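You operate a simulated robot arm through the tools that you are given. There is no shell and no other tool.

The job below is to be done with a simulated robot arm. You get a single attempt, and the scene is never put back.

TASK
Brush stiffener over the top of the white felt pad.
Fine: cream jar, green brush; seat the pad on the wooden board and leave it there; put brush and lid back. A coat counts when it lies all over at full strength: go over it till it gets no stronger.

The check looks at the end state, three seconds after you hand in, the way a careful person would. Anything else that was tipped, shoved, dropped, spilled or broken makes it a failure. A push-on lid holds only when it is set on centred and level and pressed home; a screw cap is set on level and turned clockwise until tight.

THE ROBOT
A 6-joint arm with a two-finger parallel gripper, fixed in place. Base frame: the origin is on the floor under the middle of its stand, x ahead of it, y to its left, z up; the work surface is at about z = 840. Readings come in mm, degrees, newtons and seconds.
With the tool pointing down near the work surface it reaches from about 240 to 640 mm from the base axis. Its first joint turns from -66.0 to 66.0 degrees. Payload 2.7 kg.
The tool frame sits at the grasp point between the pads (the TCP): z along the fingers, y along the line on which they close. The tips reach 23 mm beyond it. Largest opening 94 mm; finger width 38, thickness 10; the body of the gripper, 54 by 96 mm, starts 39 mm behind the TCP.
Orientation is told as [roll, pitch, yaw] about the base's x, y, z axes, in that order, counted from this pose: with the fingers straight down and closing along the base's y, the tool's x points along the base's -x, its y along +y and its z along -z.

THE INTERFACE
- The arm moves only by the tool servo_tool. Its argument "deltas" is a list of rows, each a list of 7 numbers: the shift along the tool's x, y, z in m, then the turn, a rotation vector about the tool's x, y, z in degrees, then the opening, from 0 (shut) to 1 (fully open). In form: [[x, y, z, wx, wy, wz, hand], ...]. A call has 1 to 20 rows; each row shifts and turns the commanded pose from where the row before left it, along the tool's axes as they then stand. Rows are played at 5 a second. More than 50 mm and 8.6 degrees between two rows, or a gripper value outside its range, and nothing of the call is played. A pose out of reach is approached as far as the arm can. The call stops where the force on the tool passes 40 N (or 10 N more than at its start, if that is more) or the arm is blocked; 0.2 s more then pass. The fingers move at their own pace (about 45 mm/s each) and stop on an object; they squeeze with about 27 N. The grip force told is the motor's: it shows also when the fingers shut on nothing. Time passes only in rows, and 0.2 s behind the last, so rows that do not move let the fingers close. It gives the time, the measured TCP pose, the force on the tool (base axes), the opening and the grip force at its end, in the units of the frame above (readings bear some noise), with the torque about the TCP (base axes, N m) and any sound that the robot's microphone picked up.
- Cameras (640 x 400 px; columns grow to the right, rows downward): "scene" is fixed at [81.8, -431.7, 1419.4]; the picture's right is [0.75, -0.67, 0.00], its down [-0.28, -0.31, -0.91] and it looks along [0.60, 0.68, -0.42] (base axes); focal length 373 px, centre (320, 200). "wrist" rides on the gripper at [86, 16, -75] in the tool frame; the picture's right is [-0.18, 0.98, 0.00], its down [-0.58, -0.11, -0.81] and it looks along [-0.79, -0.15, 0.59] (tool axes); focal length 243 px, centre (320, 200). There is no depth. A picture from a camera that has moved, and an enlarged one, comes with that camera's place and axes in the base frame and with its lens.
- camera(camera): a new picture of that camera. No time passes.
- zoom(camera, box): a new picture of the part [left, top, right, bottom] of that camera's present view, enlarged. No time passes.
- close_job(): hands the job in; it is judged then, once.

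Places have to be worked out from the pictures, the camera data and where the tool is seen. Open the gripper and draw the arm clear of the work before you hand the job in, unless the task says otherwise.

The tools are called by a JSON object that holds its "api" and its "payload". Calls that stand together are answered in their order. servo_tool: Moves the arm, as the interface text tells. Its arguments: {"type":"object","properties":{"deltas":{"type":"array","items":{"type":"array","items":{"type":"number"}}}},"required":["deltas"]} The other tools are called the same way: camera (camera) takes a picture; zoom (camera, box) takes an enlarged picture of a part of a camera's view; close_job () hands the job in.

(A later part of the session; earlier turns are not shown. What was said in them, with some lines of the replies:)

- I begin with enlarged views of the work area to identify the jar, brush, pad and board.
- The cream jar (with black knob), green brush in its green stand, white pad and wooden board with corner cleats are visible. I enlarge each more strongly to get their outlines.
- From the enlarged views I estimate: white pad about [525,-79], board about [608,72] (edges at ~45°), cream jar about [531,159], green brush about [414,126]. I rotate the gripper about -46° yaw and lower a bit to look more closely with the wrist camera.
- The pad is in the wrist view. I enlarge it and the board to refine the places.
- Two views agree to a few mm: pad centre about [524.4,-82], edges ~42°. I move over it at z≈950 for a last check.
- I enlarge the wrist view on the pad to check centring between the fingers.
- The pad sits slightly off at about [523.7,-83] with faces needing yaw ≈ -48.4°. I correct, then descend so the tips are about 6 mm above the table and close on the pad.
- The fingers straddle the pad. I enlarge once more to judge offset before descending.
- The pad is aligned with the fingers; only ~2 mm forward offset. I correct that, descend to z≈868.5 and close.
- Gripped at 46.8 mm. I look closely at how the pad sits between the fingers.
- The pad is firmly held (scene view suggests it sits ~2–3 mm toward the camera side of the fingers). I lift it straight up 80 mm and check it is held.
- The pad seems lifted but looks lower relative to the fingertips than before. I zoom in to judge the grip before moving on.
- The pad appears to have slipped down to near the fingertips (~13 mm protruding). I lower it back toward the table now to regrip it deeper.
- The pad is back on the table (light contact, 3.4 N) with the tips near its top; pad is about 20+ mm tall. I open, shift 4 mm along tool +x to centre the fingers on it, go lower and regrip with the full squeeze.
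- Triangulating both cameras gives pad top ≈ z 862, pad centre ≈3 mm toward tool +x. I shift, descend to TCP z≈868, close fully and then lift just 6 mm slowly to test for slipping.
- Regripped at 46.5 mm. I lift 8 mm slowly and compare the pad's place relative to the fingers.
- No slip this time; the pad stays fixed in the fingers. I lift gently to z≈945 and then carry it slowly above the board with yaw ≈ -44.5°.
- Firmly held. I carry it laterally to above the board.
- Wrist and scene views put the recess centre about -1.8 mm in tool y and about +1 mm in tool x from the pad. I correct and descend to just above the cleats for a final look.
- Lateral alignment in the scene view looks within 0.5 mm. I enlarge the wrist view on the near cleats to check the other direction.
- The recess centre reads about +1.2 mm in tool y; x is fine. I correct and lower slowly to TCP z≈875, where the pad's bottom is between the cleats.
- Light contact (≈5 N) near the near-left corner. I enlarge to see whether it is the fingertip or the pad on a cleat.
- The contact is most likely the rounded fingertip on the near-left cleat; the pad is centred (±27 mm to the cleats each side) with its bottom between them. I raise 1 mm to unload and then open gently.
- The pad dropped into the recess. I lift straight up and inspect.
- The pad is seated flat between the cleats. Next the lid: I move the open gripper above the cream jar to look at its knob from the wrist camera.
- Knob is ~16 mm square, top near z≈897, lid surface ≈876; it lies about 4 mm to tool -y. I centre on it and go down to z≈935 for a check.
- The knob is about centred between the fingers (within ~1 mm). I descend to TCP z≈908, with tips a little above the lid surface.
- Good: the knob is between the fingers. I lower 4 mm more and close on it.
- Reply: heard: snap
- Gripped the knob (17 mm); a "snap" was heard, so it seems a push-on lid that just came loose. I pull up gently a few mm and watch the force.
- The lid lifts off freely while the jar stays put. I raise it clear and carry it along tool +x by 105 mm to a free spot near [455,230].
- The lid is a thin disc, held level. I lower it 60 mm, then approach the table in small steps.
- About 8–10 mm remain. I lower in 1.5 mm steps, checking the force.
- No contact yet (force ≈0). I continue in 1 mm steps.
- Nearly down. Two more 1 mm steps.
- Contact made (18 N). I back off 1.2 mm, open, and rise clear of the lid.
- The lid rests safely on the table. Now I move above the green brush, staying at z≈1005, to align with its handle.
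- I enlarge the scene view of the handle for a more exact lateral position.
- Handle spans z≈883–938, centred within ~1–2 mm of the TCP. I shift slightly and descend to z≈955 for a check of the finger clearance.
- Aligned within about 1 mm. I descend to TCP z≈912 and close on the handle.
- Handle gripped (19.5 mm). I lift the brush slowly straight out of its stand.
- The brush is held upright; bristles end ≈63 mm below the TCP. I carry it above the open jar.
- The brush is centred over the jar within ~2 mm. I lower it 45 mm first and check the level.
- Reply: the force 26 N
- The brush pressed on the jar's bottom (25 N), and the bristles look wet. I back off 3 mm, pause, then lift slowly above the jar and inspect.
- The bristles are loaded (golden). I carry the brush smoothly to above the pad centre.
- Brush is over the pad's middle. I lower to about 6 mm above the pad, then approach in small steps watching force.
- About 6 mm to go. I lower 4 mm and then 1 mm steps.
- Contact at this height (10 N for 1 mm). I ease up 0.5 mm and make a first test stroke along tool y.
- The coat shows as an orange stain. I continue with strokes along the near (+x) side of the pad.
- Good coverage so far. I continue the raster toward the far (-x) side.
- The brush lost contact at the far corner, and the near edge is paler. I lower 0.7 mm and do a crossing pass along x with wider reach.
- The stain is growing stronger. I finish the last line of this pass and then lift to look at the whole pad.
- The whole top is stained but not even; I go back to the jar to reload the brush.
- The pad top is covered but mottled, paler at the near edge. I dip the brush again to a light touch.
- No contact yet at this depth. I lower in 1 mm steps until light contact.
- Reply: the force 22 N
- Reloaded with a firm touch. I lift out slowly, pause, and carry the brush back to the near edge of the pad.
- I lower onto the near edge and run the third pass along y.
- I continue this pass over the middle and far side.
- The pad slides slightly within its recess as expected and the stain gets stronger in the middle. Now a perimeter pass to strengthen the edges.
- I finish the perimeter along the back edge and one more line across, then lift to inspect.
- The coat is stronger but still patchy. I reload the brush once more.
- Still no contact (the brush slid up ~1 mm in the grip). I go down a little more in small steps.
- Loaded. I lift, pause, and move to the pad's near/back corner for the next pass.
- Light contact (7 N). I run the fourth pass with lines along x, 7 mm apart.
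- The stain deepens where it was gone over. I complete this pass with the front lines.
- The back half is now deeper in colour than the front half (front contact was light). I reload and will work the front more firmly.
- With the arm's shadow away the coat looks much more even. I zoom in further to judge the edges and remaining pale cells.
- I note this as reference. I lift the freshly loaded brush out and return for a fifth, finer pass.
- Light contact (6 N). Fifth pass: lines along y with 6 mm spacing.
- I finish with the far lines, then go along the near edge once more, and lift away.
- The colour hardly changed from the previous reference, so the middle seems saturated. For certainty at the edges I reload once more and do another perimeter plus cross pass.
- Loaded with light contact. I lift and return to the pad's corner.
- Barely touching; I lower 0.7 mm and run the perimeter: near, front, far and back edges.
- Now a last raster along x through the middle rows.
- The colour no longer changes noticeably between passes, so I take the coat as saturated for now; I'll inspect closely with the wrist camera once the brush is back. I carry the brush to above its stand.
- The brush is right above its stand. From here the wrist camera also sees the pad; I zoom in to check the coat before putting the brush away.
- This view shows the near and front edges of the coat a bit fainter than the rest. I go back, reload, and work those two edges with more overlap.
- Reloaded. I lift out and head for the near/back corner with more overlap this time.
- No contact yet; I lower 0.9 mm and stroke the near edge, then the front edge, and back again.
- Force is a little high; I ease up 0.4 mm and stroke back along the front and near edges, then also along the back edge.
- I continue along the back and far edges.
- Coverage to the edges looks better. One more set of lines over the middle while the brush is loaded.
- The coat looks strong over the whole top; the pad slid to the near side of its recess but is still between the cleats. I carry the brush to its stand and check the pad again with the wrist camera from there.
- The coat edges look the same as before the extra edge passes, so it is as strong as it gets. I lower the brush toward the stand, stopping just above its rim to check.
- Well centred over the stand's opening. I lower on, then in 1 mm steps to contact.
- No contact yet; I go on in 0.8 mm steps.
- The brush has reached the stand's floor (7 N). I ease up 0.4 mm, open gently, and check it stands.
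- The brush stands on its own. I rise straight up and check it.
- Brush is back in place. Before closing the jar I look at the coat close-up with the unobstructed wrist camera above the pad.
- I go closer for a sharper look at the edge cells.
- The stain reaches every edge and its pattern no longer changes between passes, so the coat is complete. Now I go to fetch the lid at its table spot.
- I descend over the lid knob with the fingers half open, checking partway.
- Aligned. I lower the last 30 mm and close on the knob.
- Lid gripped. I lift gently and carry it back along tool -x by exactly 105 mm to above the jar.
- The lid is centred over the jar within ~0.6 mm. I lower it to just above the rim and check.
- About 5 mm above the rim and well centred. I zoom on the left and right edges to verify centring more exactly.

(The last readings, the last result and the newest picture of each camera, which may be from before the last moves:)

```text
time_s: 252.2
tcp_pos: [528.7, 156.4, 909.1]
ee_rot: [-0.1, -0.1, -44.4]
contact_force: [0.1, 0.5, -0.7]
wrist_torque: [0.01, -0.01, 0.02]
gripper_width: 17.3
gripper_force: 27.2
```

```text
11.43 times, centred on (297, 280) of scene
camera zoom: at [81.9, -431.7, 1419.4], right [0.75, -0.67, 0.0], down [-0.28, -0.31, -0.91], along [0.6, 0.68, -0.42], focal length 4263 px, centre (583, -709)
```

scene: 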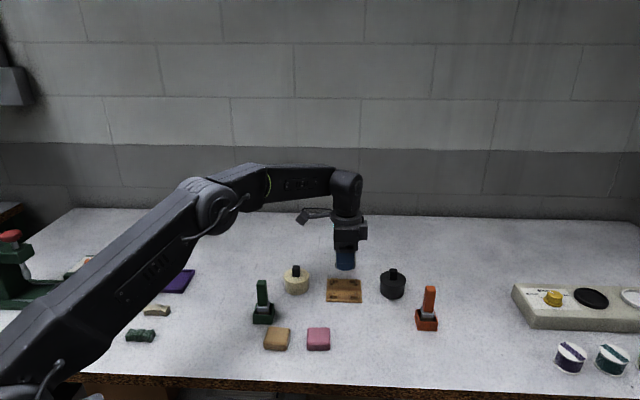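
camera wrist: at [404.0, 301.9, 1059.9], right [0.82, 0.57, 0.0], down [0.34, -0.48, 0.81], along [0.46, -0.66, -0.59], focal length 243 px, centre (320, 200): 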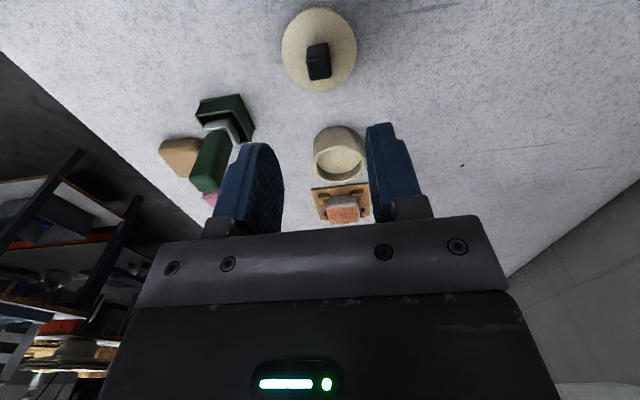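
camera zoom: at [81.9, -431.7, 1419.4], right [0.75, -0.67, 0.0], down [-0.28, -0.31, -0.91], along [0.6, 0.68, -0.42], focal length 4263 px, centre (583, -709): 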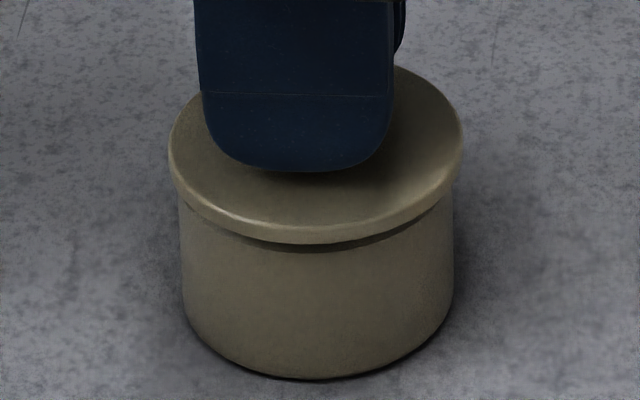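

Only ~0.5 mm offset; I correct it and lower until the lid meets the jar.

{"api": "servo_tool", "payload": {"deltas": [[0.0003, 0.0004, 0.001, 0, 0, 0, 0], [0, 0, 0.0015, 0, 0, 0, 0], [0, 0, 0.0015, 0, 0, 0, 0], [0, 0, 0, 0, 0, 0, 0]]}}

{"api": "servo_tool", "payload": {"deltas": [[0, 0, 0.001, 0, 0, 0, 0], [0, 0, 0, 0, 0, 0, 0]]}}

{"api": "zoom", "payload": {"camera": "scene", "box": [282, 262, 312, 297]}}

```text
time_s: 253.2
tcp_pos: [531.2, 156.9, 904.9]
ee_rot: [0.0, -0.1, -44.5]
contact_force: [-0.8, 0.4, -0.2]
wrist_torque: [0.0, 0.01, -0.02]
gripper_width: 17.0
gripper_force: 27.2
```

```text
time_s: 253.8
tcp_pos: [529.8, 156.9, 905.5]
ee_rot: [0.1, -0.2, -44.5]
contact_force: [0.0, 0.9, 0.5]
wrist_torque: [0.02, 0.02, 0.03]
gripper_width: 17.1
gripper_force: 27.4
```

```text
11.43 times, centred on (297, 280) of scene
camera zoom: at [81.8, -431.7, 1419.4], right [0.75, -0.67, 0.0], down [-0.28, -0.31, -0.91], along [0.6, 0.68, -0.42], focal length 4263 px, centre (583, -709)
```

zoom: 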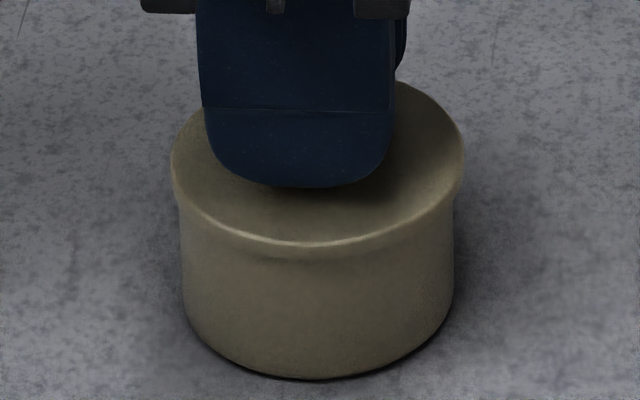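

The lid now rests on the rim level. I press it down in small steps and listen for the snap.

{"api": "servo_tool", "payload": {"deltas": [[0, 0, 0.0008, 0, 0, 0, 0], [0, 0, 0, 0, 0, 0, 0]]}}

{"api": "servo_tool", "payload": {"deltas": [[0, 0, 0.0008, 0, 0, 0, 0], [0, 0, 0, 0, 0, 0, 0]]}}

{"api": "servo_tool", "payload": {"deltas": [[0, 0, 0.0008, 0, 0, 0, 0], [0, 0, 0, 0, 0, 0, 0]]}}

```text
time_s: 254.4
tcp_pos: [529.9, 157.0, 905.6]
ee_rot: [0.1, -0.2, -44.5]
contact_force: [-2.8, -0.7, 11.2]
wrist_torque: [0.05, 0.18, 0.01]
gripper_width: 17.2
gripper_force: 26.8
```

```text
time_s: 255.0
tcp_pos: [529.5, 156.9, 904.7]
ee_rot: [0.2, -0.3, -44.5]
contact_force: [-4.6, -4.3, 22.0]
wrist_torque: [-0.03, 0.15, -0.02]
gripper_width: 17.0
gripper_force: 26.8
```

```text
time_s: 255.6
tcp_pos: [530.2, 156.7, 905.4]
ee_rot: [0.2, -0.3, -44.5]
contact_force: [-6.9, -5.2, 28.6]
wrist_torque: [-0.08, 0.17, 0.0]
gripper_width: 17.2
gripper_force: 27.1
```

29 N so far, no snap yet. I press on in small steps.

{"api": "servo_tool", "payload": {"deltas": [[0, 0, 0.0007, 0, 0, 0, 0], [0, 0, 0, 0, 0, 0, 0]]}}

{"api": "servo_tool", "payload": {"deltas": [[0, 0, 0.0006, 0, 0, 0, 0], [0, 0, 0, 0, 0, 0, 0]]}}

{"api": "zoom", "payload": {"camera": "scene", "box": [282, 262, 312, 297]}}

```text
time_s: 256.2
tcp_pos: [529.2, 157.2, 905.4]
ee_rot: [0.3, -0.2, -44.5]
contact_force: [-4.7, -7.3, 28.5]
wrist_torque: [-0.12, 0.11, 0.03]
gripper_width: 17.3
gripper_force: 27.1
```

```text
time_s: 256.8
tcp_pos: [530.4, 156.0, 904.6]
ee_rot: [0.3, -0.2, -44.6]
contact_force: [-3.3, -8.1, 29.9]
wrist_torque: [-0.24, 0.01, -0.01]
gripper_width: 16.9
gripper_force: 27.1
```

```text
11.43 times, centred on (297, 280) of scene
camera zoom: at [81.2, -432.1, 1419.3], right [0.75, -0.67, 0.0], down [-0.28, -0.31, -0.91], along [0.6, 0.68, -0.42], focal length 4263 px, centre (583, -709)
```

zoom: 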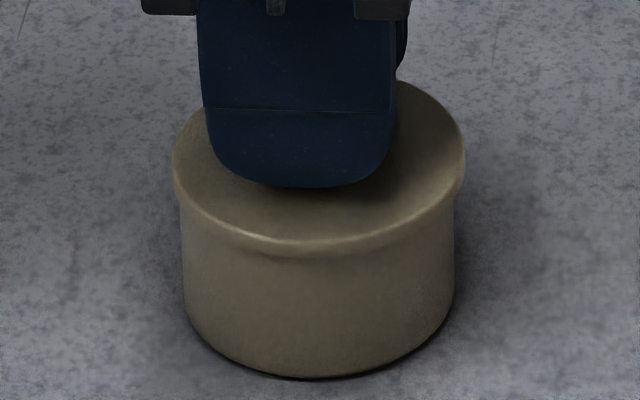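

Force stalls at ~30 N because the grip slides on the knob. I'll release and press from the top of the knob with the closed fingers instead.

{"api": "servo_tool", "payload": {"deltas": [[0, 0, -0.0015, 0, 0, 0, 0], [0, 0, -0.0015, 0, 0, 0, 0], [0, 0, 0, 0, 0, 0, 0.22], [0, 0, 0, 0, 0, 0, 0.3], [0, 0, 0, 0, 0, 0, 0.4], [0, 0, 0, 0, 0, 0, 0.5], [0, 0, 0, 0, 0, 0, 0.5]]}}

{"api": "zoom", "payload": {"camera": "scene", "box": [282, 262, 312, 297]}}

{"api": "servo_tool", "payload": {"deltas": [[0, 0, -0.01, 0, 0, 0, 0.5], [0, 0, -0.02, 0, 0, 0, 0.5], [0, 0, -0.02, 0, 0, 0, 0.5], [0, 0, 0, 0, 0, 0, 0.3], [0, 0, 0, 0, 0, 0, 0.1], [0, 0, 0, 0, 0, 0, 0], [0, 0, 0, 0, 0, 0, 0], [0, 0, 0, 0, 0, 0, 0]]}}

{"api": "zoom", "payload": {"camera": "scene", "box": [264, 240, 328, 305]}}

{"api": "zoom", "payload": {"camera": "wrist", "box": [220, 10, 420, 190]}}

```text
time_s: 258.4
tcp_pos: [528.9, 157.0, 906.0]
ee_rot: [0.0, 0.0, -44.4]
contact_force: [-0.1, 0.3, 0.6]
wrist_torque: [-0.03, -0.01, -0.01]
gripper_width: 46.9
gripper_force: 0.0
heard: snap
```

```text
11.43 times, centred on (297, 280) of scene
camera zoom: at [81.8, -431.7, 1419.4], right [0.75, -0.67, 0.0], down [-0.28, -0.31, -0.91], along [0.6, 0.68, -0.42], focal length 4263 px, centre (583, -709)
```

zoom: 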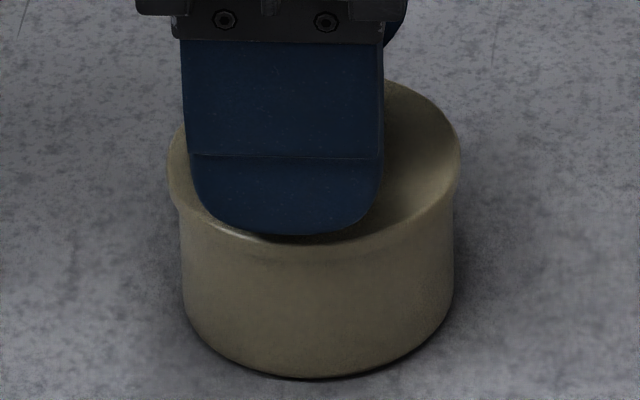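

```text
time_s: 260.2
tcp_pos: [529.5, 157.7, 956.5]
ee_rot: [0.0, 0.0, -44.5]
contact_force: [0.5, 0.1, 0.2]
wrist_torque: [-0.01, 0.01, 0.02]
gripper_width: 0.2
gripper_force: 27.1
```

```text
6.15 times, centred on (296, 272) of scene
camera zoom: at [81.8, -431.7, 1419.4], right [0.75, -0.67, 0.0], down [-0.28, -0.31, -0.91], along [0.6, 0.68, -0.42], focal length 2296 px, centre (468, -246)
```

zoom: 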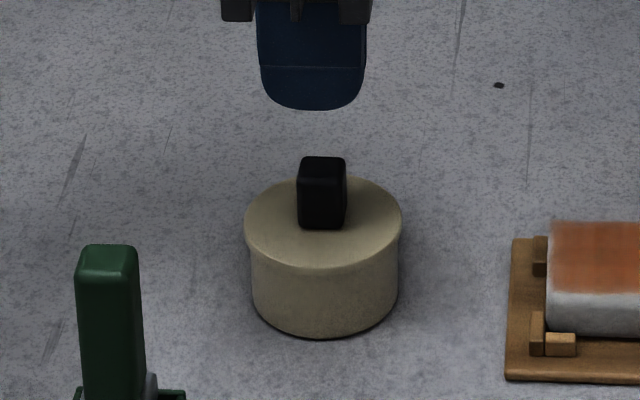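

```text
2.22 times, centred on (320, 100) of wrist
camera zoom: at [479.5, 228.8, 1029.3], right [0.82, 0.57, 0.0], down [0.34, -0.48, 0.81], along [0.46, -0.66, -0.59], focal length 539 px, centre (320, 422)
```

zoom: 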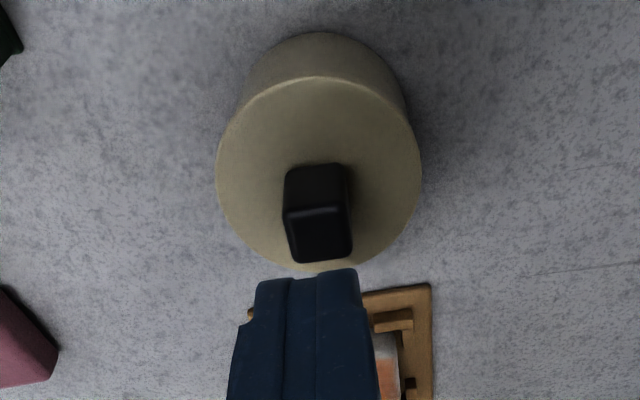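

A "snap" was heard as it settled, and the lid looks centred and level. To make sure it is home, I press on the knob top with the closed fingertips.

{"api": "servo_tool", "payload": {"deltas": [[0.0004, 0, 0.01, 0, 0, 0, 0], [0, 0, 0.01, 0, 0, 0, 0], [0, 0, 0.008, 0, 0, 0, 0], [0, 0, 0.003, 0, 0, 0, 0], [0, 0, 0, 0, 0, 0, 0]]}}

{"api": "zoom", "payload": {"camera": "scene", "box": [274, 250, 318, 300]}}

{"api": "zoom", "payload": {"camera": "wrist", "box": [240, 40, 400, 190]}}

```text
time_s: 261.4
tcp_pos: [528.9, 158.1, 924.3]
ee_rot: [0.1, -0.3, -44.6]
contact_force: [-0.3, -1.0, 6.8]
wrist_torque: [-0.01, 0.01, 0.02]
gripper_width: 0.0
gripper_force: 27.0
```

```text
8.00 times, centred on (296, 275) of scene
camera zoom: at [81.7, -431.8, 1419.4], right [0.75, -0.67, 0.0], down [-0.28, -0.31, -0.91], along [0.6, 0.68, -0.42], focal length 2984 px, centre (512, -400)
```

zoom: 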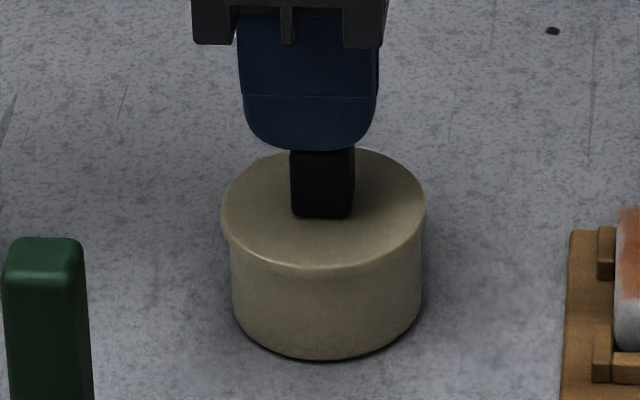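

```text
2.67 times, centred on (320, 115) of wrist
camera zoom: at [478.7, 229.8, 998.4], right [0.82, 0.57, 0.0], down [0.34, -0.48, 0.81], along [0.46, -0.66, -0.59], focal length 647 px, centre (320, 427)
```

zoom: 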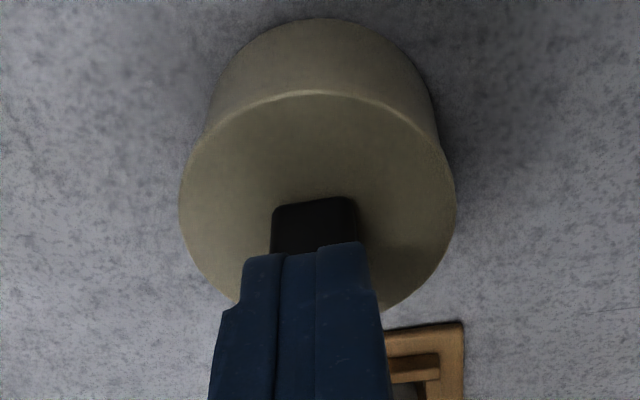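

Fingertips rest on the knob (7 N). I press down in steps to about 37 N.

{"api": "servo_tool", "payload": {"deltas": [[0, 0, 0.001, 0, 0, 0, 0], [0, 0, 0.001, 0, 0, 0, 0], [0, 0, 0, 0, 0, 0, 0]]}}

{"api": "servo_tool", "payload": {"deltas": [[0, 0, 0.001, 0, 0, 0, 0], [0, 0, 0, 0, 0, 0, 0]]}}

{"api": "servo_tool", "payload": {"deltas": [[0, 0, 0.0007, 0, 0, 0, 0], [0, 0, 0, 0, 0, 0, 0]]}}

{"api": "zoom", "payload": {"camera": "scene", "box": [274, 250, 318, 300]}}

```text
time_s: 262.2
tcp_pos: [528.6, 158.7, 924.5]
ee_rot: [0.3, -0.2, -44.6]
contact_force: [-8.3, 0.0, 30.9]
wrist_torque: [0.06, 0.24, 0.01]
gripper_width: 0.0
gripper_force: 26.6
```

```text
time_s: 262.8
tcp_pos: [530.3, 157.0, 924.1]
ee_rot: [0.4, -0.2, -44.5]
contact_force: [-8.8, -0.3, 33.3]
wrist_torque: [-0.04, 0.22, -0.07]
gripper_width: 0.1
gripper_force: 26.6
```

```text
time_s: 263.4
tcp_pos: [529.2, 157.3, 924.4]
ee_rot: [0.5, -0.2, -44.5]
contact_force: [-11.3, 2.0, 38.7]
wrist_torque: [0.08, 0.31, 0.08]
gripper_width: 0.3
gripper_force: 27.2
```

```text
8.00 times, centred on (296, 275) of scene
camera zoom: at [81.0, -431.9, 1419.4], right [0.75, -0.67, 0.0], down [-0.28, -0.31, -0.91], along [0.61, 0.68, -0.42], focal length 2984 px, centre (512, -400)
```

zoom: 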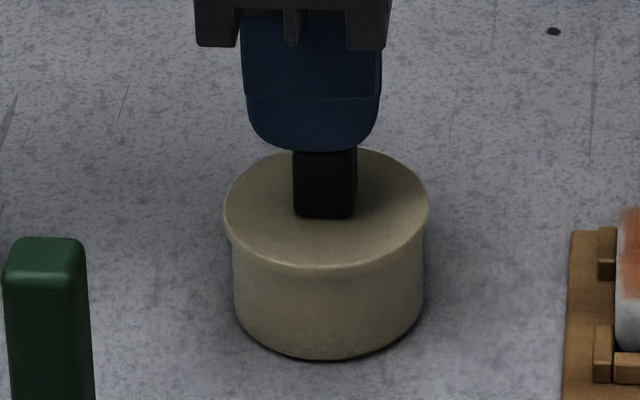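

Pressed at ~39 N with no further travel: the lid is home. I back off slowly, then rise and inspect.

{"api": "servo_tool", "payload": {"deltas": [[0, 0, -0.001, 0, 0, 0, 0], [0, 0, -0.001, 0, 0, 0, 0], [0, 0, -0.001, 0, 0, 0, 0], [0, 0, -0.002, 0, 0, 0, 0], [0, 0, -0.005, 0, 0, 0, 0], [0, 0, -0.015, 0, 0, 0, 0], [0, 0, -0.025, 0, 0, 0, 0.2], [0, 0, -0.03, 0, 0, 0, 0.5], [0, 0, 0, 0, 0, 0, 0.6]]}}

{"api": "zoom", "payload": {"camera": "scene", "box": [264, 255, 328, 305]}}

{"api": "zoom", "payload": {"camera": "wrist", "box": [250, 0, 390, 130]}}

{"api": "camera", "payload": {"camera": "scene"}}

```text
time_s: 265.4
tcp_pos: [529.2, 157.1, 1000.7]
ee_rot: [0.0, 0.0, -44.5]
contact_force: [0.9, 0.6, 0.0]
wrist_torque: [0.01, 0.02, 0.0]
gripper_width: 56.5
gripper_force: 0.1
```

```text
8.00 times, centred on (296, 280) of scene
camera zoom: at [81.8, -431.7, 1419.4], right [0.75, -0.67, 0.0], down [-0.28, -0.31, -0.91], along [0.6, 0.68, -0.42], focal length 2984 px, centre (512, -440)
```

zoom: 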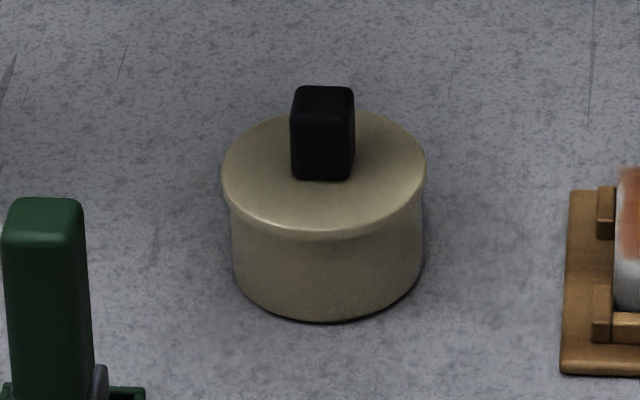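

```text
3.08 times, centred on (320, 65) of wrist
camera zoom: at [479.4, 229.3, 1073.7], right [0.82, 0.57, 0.0], down [0.34, -0.48, 0.81], along [0.46, -0.66, -0.59], focal length 746 px, centre (320, 615)
```

zoom: 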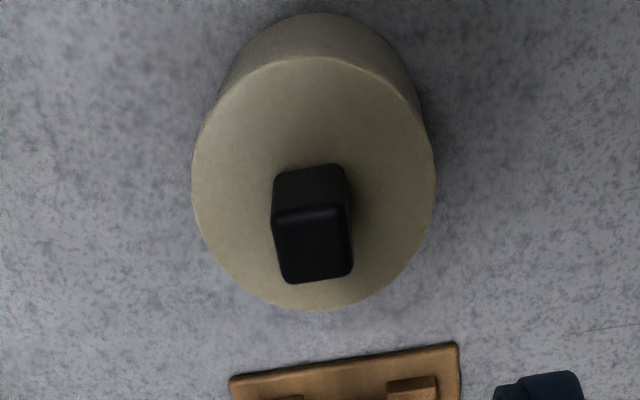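

```text
taken
```

scene: 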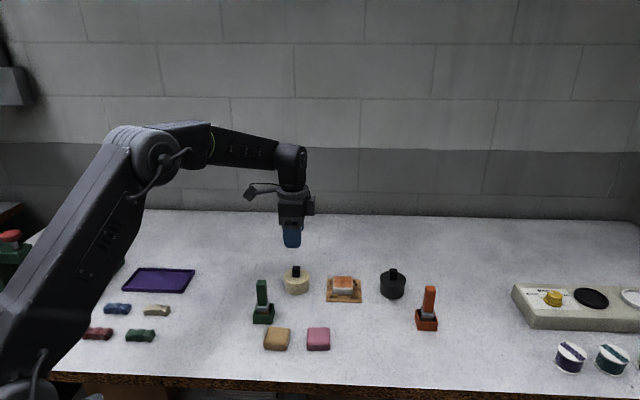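

The lid is centred and level on the jar. I check the pad and the brush in their final state.

{"api": "zoom", "payload": {"camera": "scene", "box": [325, 265, 365, 305]}}

{"api": "zoom", "payload": {"camera": "scene", "box": [333, 272, 357, 292]}}

{"api": "zoom", "payload": {"camera": "scene", "box": [232, 275, 296, 335]}}

{"api": "camera", "payload": {"camera": "wrist"}}

```text
10.00 times, centred on (345, 285) of scene
camera zoom: at [81.8, -431.7, 1419.4], right [0.75, -0.67, 0.0], down [-0.28, -0.31, -0.91], along [0.6, 0.68, -0.42], focal length 3730 px, centre (70, -650)
```

zoom: 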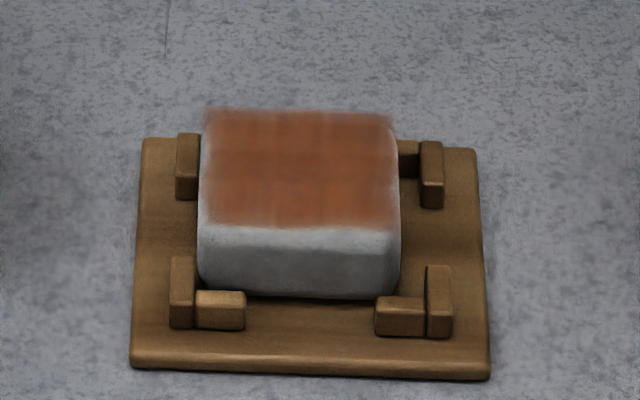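

```text
16.00 times, centred on (345, 282) of scene
camera zoom: at [81.8, -431.7, 1419.4], right [0.75, -0.67, 0.0], down [-0.28, -0.31, -0.91], along [0.6, 0.68, -0.42], focal length 5968 px, centre (-80, -1112)
```

zoom: 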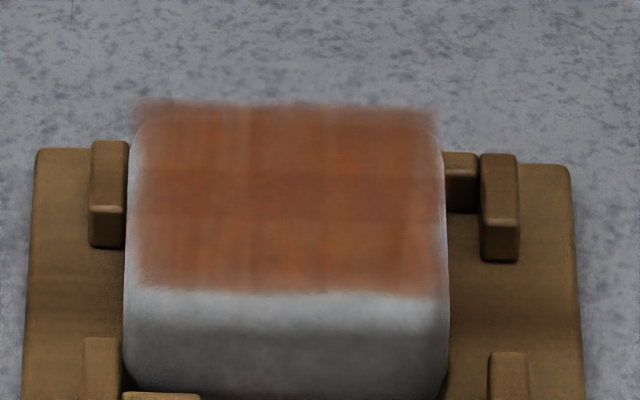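

```text
6.67 times, centred on (264, 305) of scene
camera zoom: at [81.8, -431.7, 1419.4], right [0.75, -0.67, 0.0], down [-0.28, -0.31, -0.91], along [0.6, 0.68, -0.42], focal length 2487 px, centre (693, -500)
```

zoom: 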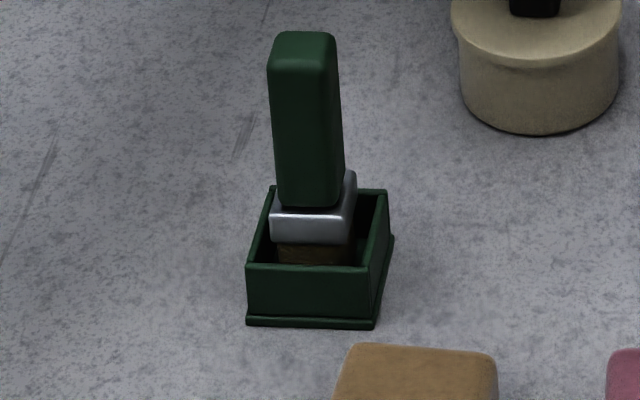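

```text
taken
camera wrist: at [479.4, 229.3, 1073.7], right [0.82, 0.57, 0.0], down [0.34, -0.48, 0.81], along [0.46, -0.66, -0.59], focal length 243 px, centre (320, 200)
```

wrist: 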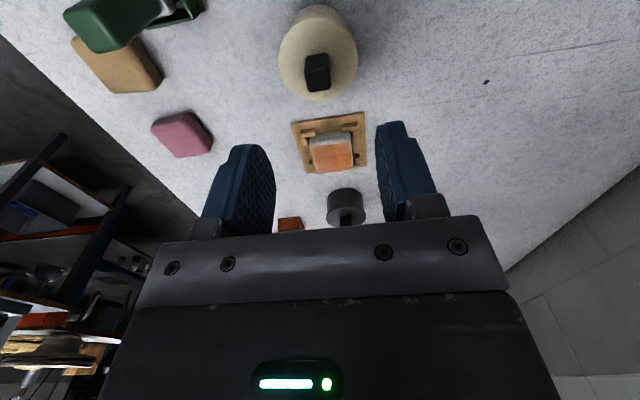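

The brush stands as at the start. I take a closer wrist-camera look at the pad from this side.

{"api": "zoom", "payload": {"camera": "wrist", "box": [285, 105, 375, 180]}}

```text
5.33 times, centred on (330, 142) of wrist
camera zoom: at [479.4, 229.3, 1073.7], right [0.82, 0.57, 0.0], down [0.34, -0.48, 0.81], along [0.46, -0.66, -0.59], focal length 1294 px, centre (267, 507)
```

zoom: 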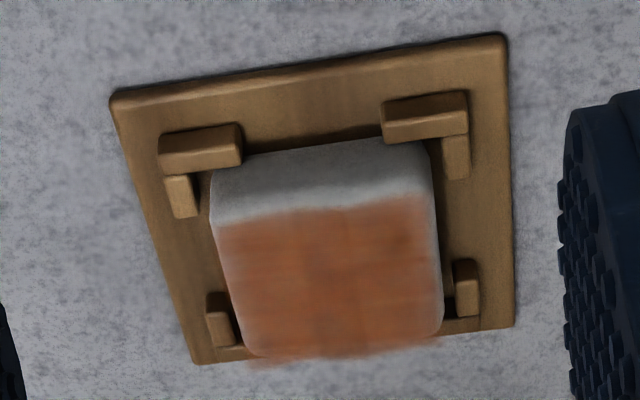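

I enlarge the right (back) and near edges of the coat further, since the right edge looks slightly paler.

{"api": "zoom", "payload": {"camera": "wrist", "box": [330, 125, 360, 165]}}

{"api": "zoom", "payload": {"camera": "wrist", "box": [310, 125, 340, 165]}}

```text
10.00 times, centred on (345, 145) of wrist
camera zoom: at [479.4, 229.3, 1073.7], right [0.82, 0.57, 0.0], down [0.34, -0.48, 0.81], along [0.46, -0.66, -0.59], focal length 2426 px, centre (70, 750)
```

zoom: 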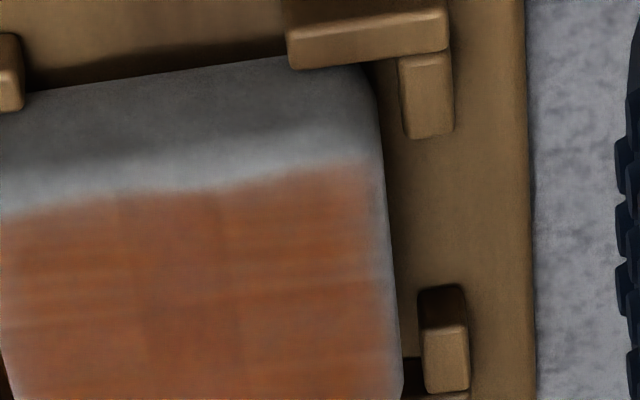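

```text
10.00 times, centred on (325, 145) of wrist
camera zoom: at [479.4, 229.3, 1073.7], right [0.82, 0.57, 0.0], down [0.34, -0.48, 0.81], along [0.46, -0.66, -0.59], focal length 2426 px, centre (270, 750)
```

zoom: 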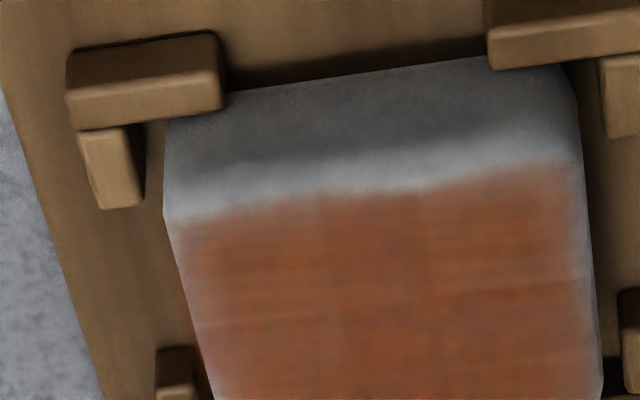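

The coat is an even, full layer right to the rounded edges on all sides. Everything is in place; I open the gripper fully and draw the arm up and back, clear of the work.

{"api": "servo_tool", "payload": {"deltas": [[0, 0, -0.02, 0, 0, 0, 0.8], [0, 0, -0.035, 0, 0, 0, 1], [0, 0, -0.04, 0, 0, 0, 1], [0, 0, -0.04, 0, 0, 0, 1], [0, 0, -0.025, 0, 0, 0, 1], [-0.004, -0.02, 0, 0, 0, 0, 1], [-0.008, -0.036, 0, 0, 0, 0, 1], [-0.008, -0.036, 0, 0, 0, 0, 1], [-0.008, -0.036, 0, 0, 0, 0, 1], [-0.008, -0.036, 0, 0, 0, 0, 1], [-0.003, -0.018, 0, 0, 0, 0, 1], [0, 0, 0, 0, 0, 0, 1], [0, 0, 0, 0, 0, 0, 1]]}}

{"api": "camera", "payload": {"camera": "scene"}}

{"api": "zoom", "payload": {"camera": "scene", "box": [240, 250, 450, 370]}}

```text
time_s: 268.2
tcp_pos: [430.2, 0.5, 1159.8]
ee_rot: [0.0, 0.0, -44.5]
contact_force: [-0.6, 0.1, -0.9]
wrist_torque: [0.0, 0.01, -0.01]
gripper_width: 94.1
gripper_force: 0.0
```

```text
taken
```

scene: 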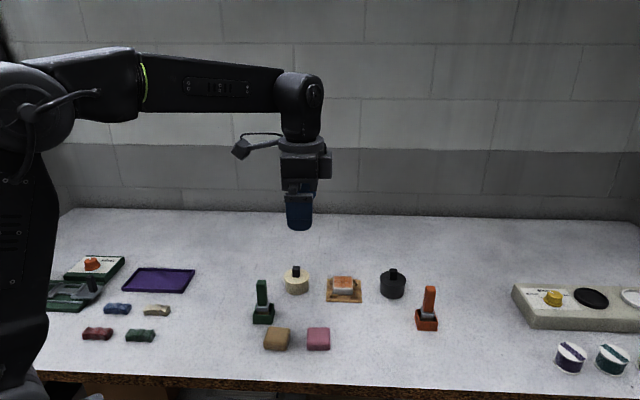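

```text
3.05 times, centred on (345, 310) of scene
camera zoom: at [81.8, -431.7, 1419.4], right [0.75, -0.67, 0.0], down [-0.28, -0.31, -0.91], along [0.6, 0.68, -0.42], focal length 1137 px, centre (244, -135)
```

zoom: 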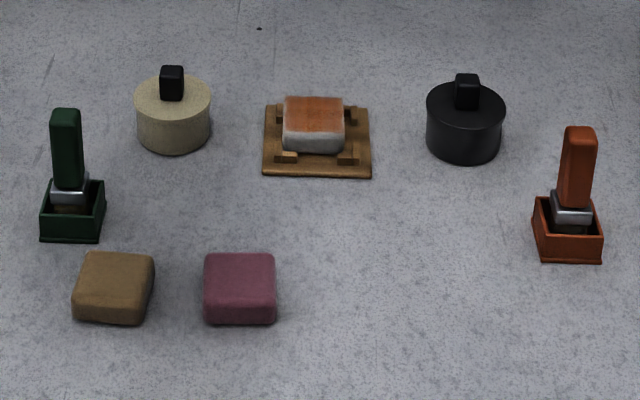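

All objects stand as they should, with the arm clear. One last enlarged look at the pad in full light before handing in.

{"api": "zoom", "payload": {"camera": "scene", "box": [329, 270, 359, 300]}}

{"api": "zoom", "payload": {"camera": "wrist", "box": [320, 0, 640, 200]}}

```text
13.33 times, centred on (344, 285) of scene
camera zoom: at [81.8, -431.7, 1419.4], right [0.75, -0.67, 0.0], down [-0.28, -0.31, -0.91], along [0.6, 0.68, -0.42], focal length 4974 px, centre (0, -933)
```

zoom: 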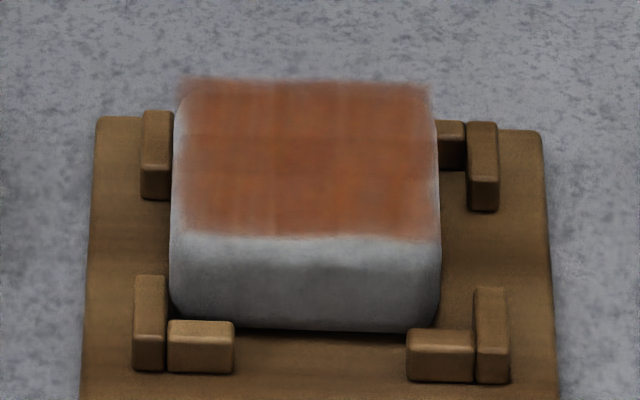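

```text
2.00 times, centred on (480, 100) of wrist
camera zoom: at [379.0, 71.9, 1233.4], right [0.82, 0.57, 0.0], down [0.34, -0.48, 0.81], along [0.46, -0.66, -0.59], focal length 485 px, centre (0, 400)
```

zoom: 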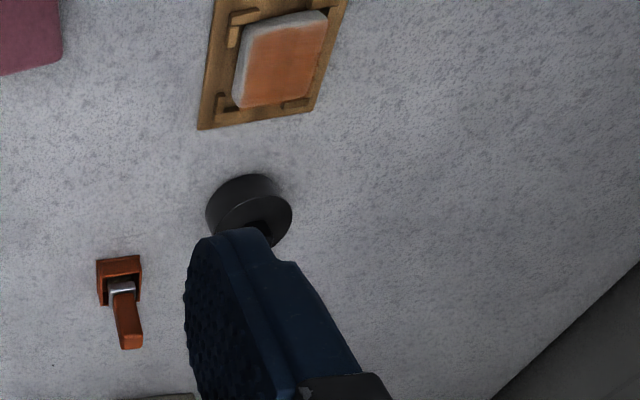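

{"api": "zoom", "payload": {"camera": "wrist", "box": [430, 0, 490, 60]}}

```text
6.67 times, centred on (460, 30) of wrist
camera zoom: at [379.0, 71.9, 1233.4], right [0.82, 0.57, 0.0], down [0.34, -0.48, 0.81], along [0.46, -0.66, -0.59], focal length 1618 px, centre (-613, 1333)
```

zoom: 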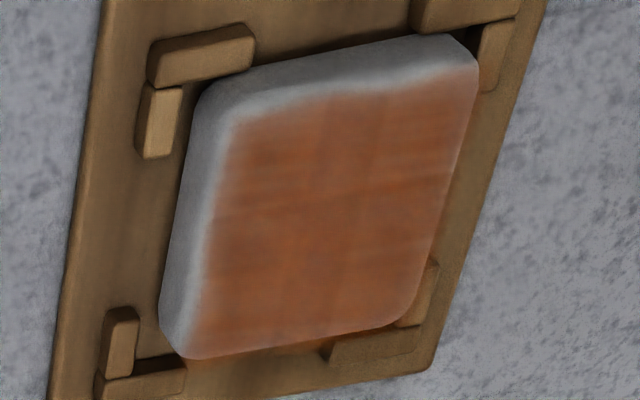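

The coat covers the top evenly, its soft border did not change with the extra edge passes, the pad is seated between the cleats, brush and lid are back, and the arm is clear with the gripper open. I hand the job in.

{"api": "close_job", "payload": {}}

```text
The job is handed in.
```

I brushed the white felt pad with stiffener from the cream jar, using the green brush, and handed the job in. I don't have the check's result.

- **Pad:** It sits on the wooden board between the cleats. The first grip slipped on the lift, so I set the pad back on the table and regripped it. Brushing pushed it about 3 mm to one side of the recess, but it looks flat.
- **Coat:** I went over the top about seven times with six brush loads, including extra passes along the edges. The colour stopped changing over the last few passes. The coat has a soft, paler border about 3 mm wide. It did not change when I reworked two of the edges, so I took it as full strength, but that is a visual judgement.
- **Brush:** It is back in its green stand, upright as at the start.
- **Lid:** It is a push-on lid. I set it back centred and level and heard it snap, then pressed on the knob with about 39 N and it moved no further.

I saw nothing tipped, spilled or shifted on the table. The gripper is open and the arm is clear.
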